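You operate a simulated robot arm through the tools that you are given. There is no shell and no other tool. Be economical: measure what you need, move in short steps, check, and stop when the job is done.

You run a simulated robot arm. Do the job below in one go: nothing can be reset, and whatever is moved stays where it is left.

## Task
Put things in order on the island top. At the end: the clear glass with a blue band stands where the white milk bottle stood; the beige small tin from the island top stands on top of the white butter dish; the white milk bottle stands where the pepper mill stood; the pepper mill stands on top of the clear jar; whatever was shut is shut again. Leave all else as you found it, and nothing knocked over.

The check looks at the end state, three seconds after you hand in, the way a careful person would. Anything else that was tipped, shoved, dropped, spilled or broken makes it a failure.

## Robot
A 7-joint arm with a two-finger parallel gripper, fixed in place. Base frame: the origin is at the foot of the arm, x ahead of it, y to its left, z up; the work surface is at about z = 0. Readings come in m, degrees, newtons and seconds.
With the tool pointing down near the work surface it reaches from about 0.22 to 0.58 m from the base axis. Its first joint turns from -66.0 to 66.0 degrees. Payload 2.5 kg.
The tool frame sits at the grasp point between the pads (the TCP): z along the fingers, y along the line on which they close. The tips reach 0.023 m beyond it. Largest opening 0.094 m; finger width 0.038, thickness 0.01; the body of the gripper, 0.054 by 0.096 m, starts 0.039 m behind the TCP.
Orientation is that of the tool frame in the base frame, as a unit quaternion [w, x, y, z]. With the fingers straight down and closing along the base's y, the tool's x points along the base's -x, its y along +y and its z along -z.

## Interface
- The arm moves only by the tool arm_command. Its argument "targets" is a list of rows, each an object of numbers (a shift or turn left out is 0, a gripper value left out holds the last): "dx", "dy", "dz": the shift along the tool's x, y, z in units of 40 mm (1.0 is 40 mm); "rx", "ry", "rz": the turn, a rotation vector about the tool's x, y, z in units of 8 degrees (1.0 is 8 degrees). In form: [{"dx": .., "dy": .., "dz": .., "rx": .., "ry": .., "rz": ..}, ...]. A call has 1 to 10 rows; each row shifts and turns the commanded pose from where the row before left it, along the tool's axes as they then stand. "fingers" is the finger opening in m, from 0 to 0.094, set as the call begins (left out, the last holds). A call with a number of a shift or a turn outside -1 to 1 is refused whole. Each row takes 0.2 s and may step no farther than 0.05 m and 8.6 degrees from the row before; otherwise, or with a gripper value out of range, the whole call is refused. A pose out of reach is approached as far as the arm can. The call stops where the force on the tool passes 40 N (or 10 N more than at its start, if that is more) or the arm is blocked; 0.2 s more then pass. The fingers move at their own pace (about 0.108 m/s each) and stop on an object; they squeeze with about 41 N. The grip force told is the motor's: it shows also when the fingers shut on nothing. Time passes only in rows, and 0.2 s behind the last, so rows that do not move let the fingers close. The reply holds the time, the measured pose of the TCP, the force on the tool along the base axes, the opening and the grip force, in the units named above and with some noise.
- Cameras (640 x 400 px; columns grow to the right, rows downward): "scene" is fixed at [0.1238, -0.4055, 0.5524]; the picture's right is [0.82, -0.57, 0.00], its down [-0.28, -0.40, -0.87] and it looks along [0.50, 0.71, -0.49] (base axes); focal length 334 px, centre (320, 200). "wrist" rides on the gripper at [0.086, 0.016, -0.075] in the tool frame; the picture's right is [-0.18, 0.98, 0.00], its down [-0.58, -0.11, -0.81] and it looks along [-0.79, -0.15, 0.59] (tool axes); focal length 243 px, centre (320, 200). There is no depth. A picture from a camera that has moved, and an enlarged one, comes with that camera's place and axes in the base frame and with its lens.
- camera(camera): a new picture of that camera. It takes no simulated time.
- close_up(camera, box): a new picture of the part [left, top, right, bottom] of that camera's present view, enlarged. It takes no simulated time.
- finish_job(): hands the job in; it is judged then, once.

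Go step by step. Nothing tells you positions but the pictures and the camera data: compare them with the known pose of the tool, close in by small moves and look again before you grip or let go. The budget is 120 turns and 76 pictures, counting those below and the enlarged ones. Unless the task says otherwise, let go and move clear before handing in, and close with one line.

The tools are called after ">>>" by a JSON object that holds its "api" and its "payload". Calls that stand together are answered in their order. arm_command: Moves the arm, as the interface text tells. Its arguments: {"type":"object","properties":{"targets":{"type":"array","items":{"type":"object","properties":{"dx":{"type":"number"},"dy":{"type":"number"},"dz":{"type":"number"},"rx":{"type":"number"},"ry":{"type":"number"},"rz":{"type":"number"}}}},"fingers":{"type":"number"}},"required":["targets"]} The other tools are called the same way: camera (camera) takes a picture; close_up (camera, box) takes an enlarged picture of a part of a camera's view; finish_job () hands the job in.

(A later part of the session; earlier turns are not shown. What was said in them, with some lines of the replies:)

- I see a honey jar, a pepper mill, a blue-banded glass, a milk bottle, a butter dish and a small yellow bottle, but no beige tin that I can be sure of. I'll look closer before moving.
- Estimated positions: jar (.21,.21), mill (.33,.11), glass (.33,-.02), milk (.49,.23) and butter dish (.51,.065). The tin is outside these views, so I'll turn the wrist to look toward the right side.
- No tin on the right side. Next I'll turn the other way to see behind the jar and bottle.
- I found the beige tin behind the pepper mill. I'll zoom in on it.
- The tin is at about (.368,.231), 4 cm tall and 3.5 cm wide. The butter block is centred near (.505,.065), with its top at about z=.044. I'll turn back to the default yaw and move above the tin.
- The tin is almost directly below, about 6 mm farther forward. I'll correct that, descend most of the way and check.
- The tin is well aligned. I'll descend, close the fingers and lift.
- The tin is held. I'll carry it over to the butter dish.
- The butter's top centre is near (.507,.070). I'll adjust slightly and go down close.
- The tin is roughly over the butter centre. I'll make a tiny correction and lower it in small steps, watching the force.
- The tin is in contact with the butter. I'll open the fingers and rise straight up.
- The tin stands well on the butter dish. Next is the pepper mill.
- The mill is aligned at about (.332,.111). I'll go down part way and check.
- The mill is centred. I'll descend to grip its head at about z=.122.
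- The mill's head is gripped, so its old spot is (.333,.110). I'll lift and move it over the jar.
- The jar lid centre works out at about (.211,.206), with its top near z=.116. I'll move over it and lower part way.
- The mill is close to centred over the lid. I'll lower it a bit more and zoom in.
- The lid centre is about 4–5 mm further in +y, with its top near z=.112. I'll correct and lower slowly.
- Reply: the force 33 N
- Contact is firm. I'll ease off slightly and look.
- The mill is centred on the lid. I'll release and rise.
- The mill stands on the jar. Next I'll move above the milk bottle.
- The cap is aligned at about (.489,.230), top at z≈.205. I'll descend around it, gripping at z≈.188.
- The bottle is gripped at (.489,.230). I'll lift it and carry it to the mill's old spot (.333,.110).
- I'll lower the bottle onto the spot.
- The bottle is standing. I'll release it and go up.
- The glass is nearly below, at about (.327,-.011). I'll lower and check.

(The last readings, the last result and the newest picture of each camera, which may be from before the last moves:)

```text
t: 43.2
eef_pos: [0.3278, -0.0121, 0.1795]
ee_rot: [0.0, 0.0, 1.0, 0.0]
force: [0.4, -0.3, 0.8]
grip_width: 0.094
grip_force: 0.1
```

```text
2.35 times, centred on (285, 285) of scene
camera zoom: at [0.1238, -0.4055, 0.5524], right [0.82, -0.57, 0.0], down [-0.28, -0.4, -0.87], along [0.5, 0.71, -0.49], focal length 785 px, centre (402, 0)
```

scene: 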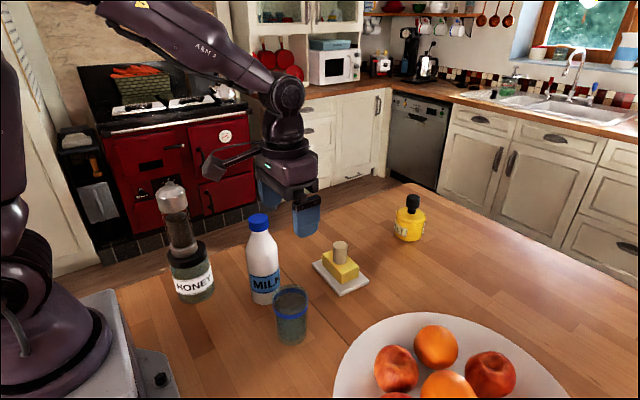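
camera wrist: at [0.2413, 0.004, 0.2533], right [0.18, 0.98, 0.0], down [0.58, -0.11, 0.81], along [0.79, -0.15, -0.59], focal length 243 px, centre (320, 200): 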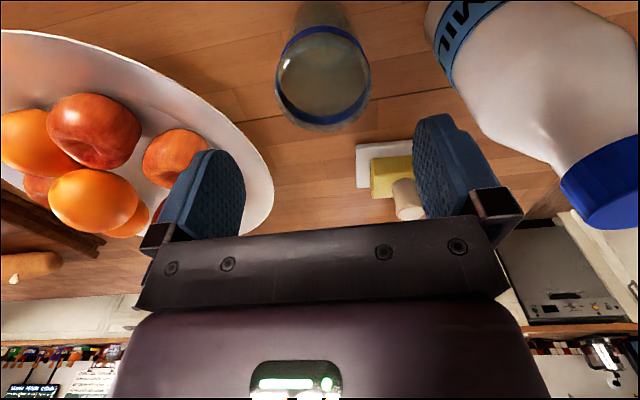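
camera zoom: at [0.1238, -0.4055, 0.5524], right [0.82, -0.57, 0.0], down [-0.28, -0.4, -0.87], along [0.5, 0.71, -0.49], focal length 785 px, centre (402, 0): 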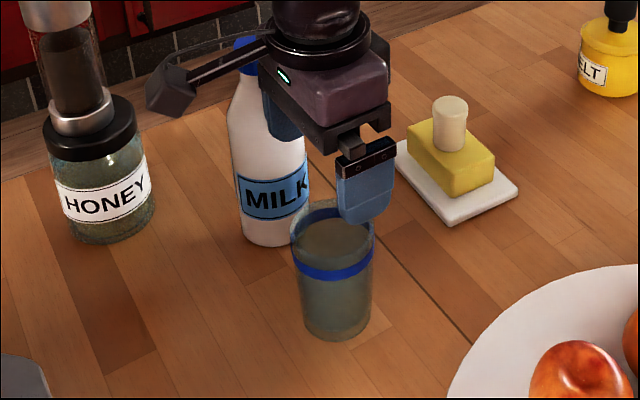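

The glass centre is near (.325,-.011). I'll descend to z≈.088 and grip gently centred.

>>> {"api": "arm_command", "payload": {"targets": [{"dx": 0.06, "dy": 0.02}, {"dz": 1}, {"dz": 1}, {"dz": 0.28}]}}

>>> {"api": "arm_command", "payload": {"targets": [{}, {}, {}], "fingers": 0.0}}

>>> {"api": "close_up", "payload": {"camera": "scene", "box": [220, 200, 350, 370]}}

```text
t: 44.2
eef_pos: [0.3261, -0.0111, 0.0873]
ee_rot: [0.0, 0.001, 1.0, 0.0]
force: [-0.7, 0.8, 0.5]
grip_width: 0.0939
grip_force: 0.1
```

```text
t: 45.0
eef_pos: [0.3264, -0.0112, 0.0863]
ee_rot: [0.0, 0.0, 1.0, 0.0]
force: [0.5, 0.2, -0.4]
grip_width: 0.0636
grip_force: 41.0
```

```text
2.35 times, centred on (285, 285) of scene
camera zoom: at [0.1238, -0.4055, 0.5524], right [0.82, -0.57, 0.0], down [-0.28, -0.4, -0.87], along [0.5, 0.71, -0.49], focal length 785 px, centre (402, 0)
```

zoom: 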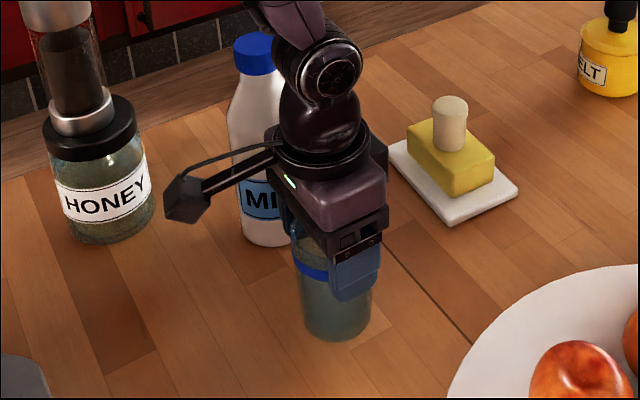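

The glass is held. I'll lift smoothly and go forward, then left, avoiding the bottle.

>>> {"api": "arm_command", "payload": {"targets": [{"dz": -0.3}, {"dz": -0.6}, {"dz": -0.7}, {"dz": -0.7}, {"dz": -0.7}, {"dz": -0.7}, {"dz": -0.7}, {"dz": -0.5}, {"dz": -0.2}]}}

>>> {"api": "arm_command", "payload": {"targets": [{"dx": -0.3}, {"dx": -0.6}, {"dx": -0.7}, {"dx": -0.7}, {"dx": -0.7}, {"dx": -0.6}, {"dx": -0.3}, {"dx": -0.17}]}}

>>> {"api": "arm_command", "payload": {"targets": [{"dy": 0.3}, {"dy": 0.6}, {"dy": 0.75}, {"dy": 0.8}, {"dy": 0.8}, {"dy": 0.8}, {"dy": 0.8}, {"dy": 0.7}, {"dy": 0.35}, {"dy": 0.12}]}}

>>> {"api": "camera", "payload": {"camera": "scene"}}

```text
t: 47.0
eef_pos: [0.3258, -0.0106, 0.2924]
ee_rot: [0.001, 0.001, 1.0, 0.0]
force: [-0.5, -0.3, -1.6]
grip_width: 0.0636
grip_force: 40.9
```

```text
t: 48.8
eef_pos: [0.4886, -0.0101, 0.2915]
ee_rot: [0.0, 0.0, 1.0, -0.001]
force: [-0.2, -0.4, -2.2]
grip_width: 0.0636
grip_force: 40.8
```

```text
t: 51.0
eef_pos: [0.4879, 0.2302, 0.2925]
ee_rot: [0.0, 0.0, 1.0, -0.001]
force: [-0.7, 0.6, -2.8]
grip_width: 0.0632
grip_force: 40.9
```

```text
31 pictures are left
```

scene: 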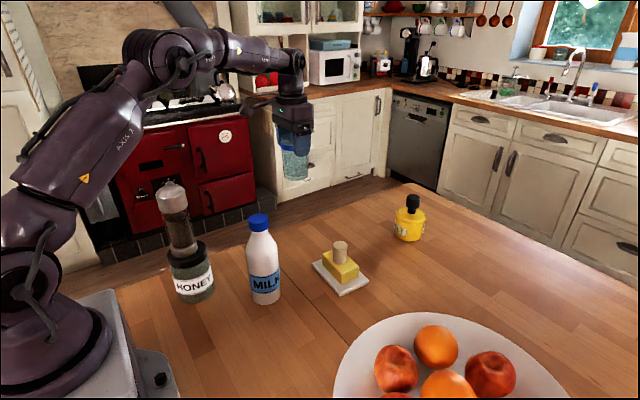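

The forearm should clear the bottle beneath it, with about 10 cm in hand. I'll descend part way and check.

>>> {"api": "arm_command", "payload": {"targets": [{"dx": -0.02, "dz": 0.4}, {"dz": 0.7}, {"dz": 0.8}, {"dz": 0.8}, {"dz": 0.7}, {"dz": 0.5}, {"dz": 0.2}]}}

>>> {"api": "camera", "payload": {"camera": "scene"}}

```text
t: 52.6
eef_pos: [0.4891, 0.2296, 0.1286]
ee_rot: [0.0, 0.0, 1.0, -0.001]
force: [-1.1, 0.7, -2.2]
grip_width: 0.0633
grip_force: 41.1
```

```text
30 pictures are left
```

scene: 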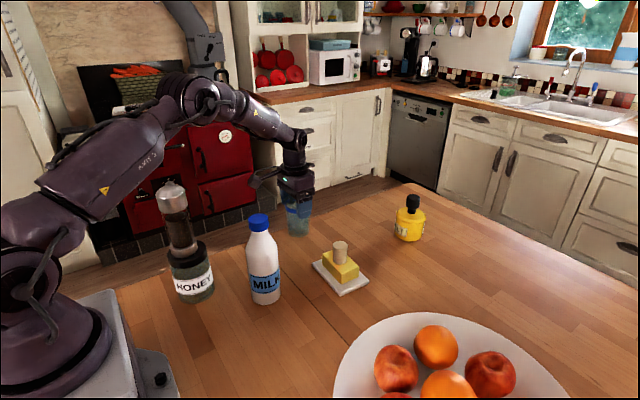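

There's plenty of clearance. I'll lower the rest in small steps.

>>> {"api": "arm_command", "payload": {"targets": [{"dz": 0.4}, {"dz": 0.4}]}}

>>> {"api": "arm_command", "payload": {"targets": [{"dz": 0.1}]}}

>>> {"api": "arm_command", "payload": {"targets": [{"dz": 0.06}]}}

>>> {"api": "arm_command", "payload": {"targets": [{"dz": 0.04}]}}

```text
t: 53.2
eef_pos: [0.4911, 0.2298, 0.0967]
ee_rot: [0.0, 0.001, 1.0, -0.001]
force: [-1.1, 0.5, -2.0]
grip_width: 0.0632
grip_force: 40.9
```

```text
t: 53.6
eef_pos: [0.4898, 0.2305, 0.093]
ee_rot: [0.0, 0.0, 1.0, 0.0]
force: [-0.6, 0.1, -2.0]
grip_width: 0.0634
grip_force: 40.8
```

```text
t: 54.0
eef_pos: [0.4912, 0.2302, 0.0903]
ee_rot: [0.001, 0.001, 1.0, 0.0]
force: [1.3, -0.4, -2.4]
grip_width: 0.0633
grip_force: 41.4
```

```text
t: 54.4
eef_pos: [0.4912, 0.2288, 0.0881]
ee_rot: [0.0, 0.0, 1.0, 0.001]
force: [0.3, -0.6, -2.2]
grip_width: 0.0633
grip_force: 41.0
```

>>> {"api": "arm_command", "payload": {"targets": [{"dz": 0.03}]}}

>>> {"api": "arm_command", "payload": {"targets": [{"dz": 0.02}]}}

```text
t: 54.8
eef_pos: [0.4904, 0.2295, 0.0885]
ee_rot: [0.0, 0.001, 1.0, -0.001]
force: [-2.8, -1.4, 3.6]
grip_width: 0.0632
grip_force: 40.8
```

```text
t: 55.2
eef_pos: [0.4896, 0.2309, 0.0868]
ee_rot: [0.001, 0.0, 1.0, 0.001]
force: [-2.9, -0.7, 14.0]
grip_width: 0.063
grip_force: 40.8
```

The glass rests on the top. I'll release, rise and inspect.

>>> {"api": "arm_command", "payload": {"targets": [{"dz": -0.02}, {}, {}], "fingers": 0.094}}

>>> {"api": "arm_command", "payload": {"targets": [{"dz": -0.5}, {"dz": -1}, {"dz": -1}, {"dz": -1}, {"dz": -1}, {"dz": -1}, {}]}}

>>> {"api": "camera", "payload": {"camera": "scene"}}

>>> {"api": "close_up", "payload": {"camera": "scene", "box": [150, 170, 370, 320]}}

```text
t: 56.0
eef_pos: [0.49, 0.2311, 0.087]
ee_rot: [0.0, 0.0, 1.0, 0.0]
force: [0.6, 0.2, 0.5]
grip_width: 0.0943
grip_force: 0.0
```

```text
t: 57.6
eef_pos: [0.4897, 0.2306, 0.3071]
ee_rot: [0.0, 0.0, 1.0, 0.0]
force: [-0.6, -0.6, -0.9]
grip_width: 0.0942
grip_force: 0.1
```

```text
29 pictures are left
```

scene: 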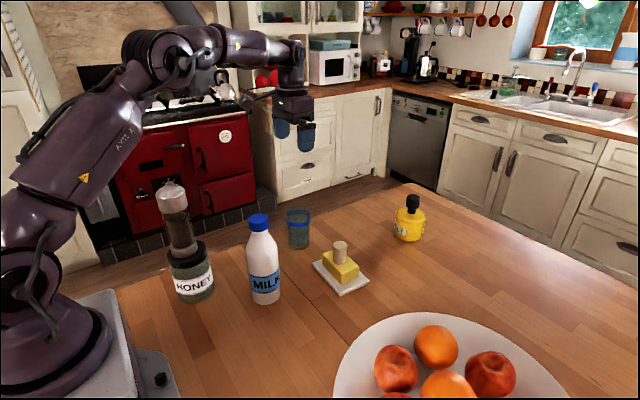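

```text
2.67 times, centred on (260, 245) of scene
camera zoom: at [0.1238, -0.4055, 0.5524], right [0.82, -0.57, 0.0], down [-0.28, -0.4, -0.87], along [0.5, 0.71, -0.49], focal length 890 px, centre (480, 80)
```

zoom: 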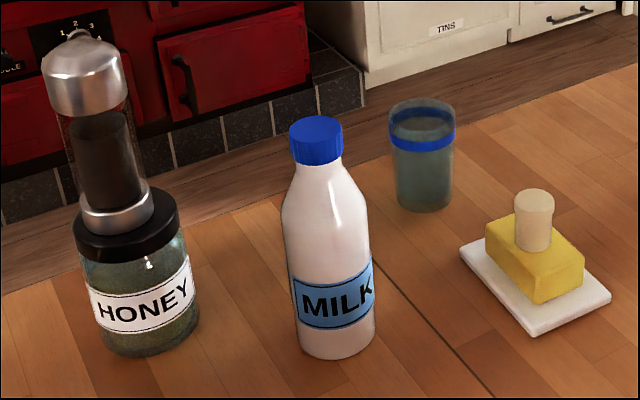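

All four objects stand upright in their target places, nothing else was moved, and the gripper is clear. I'm handing in.

>>> {"api": "finish_job", "payload": {}}

```text
The job is handed in.
```

The job is handed in: the glass stands at the milk bottle's old spot, the tin on the butter dish, the milk bottle at the pepper mill's old spot and the mill on the honey jar; nothing was opened.
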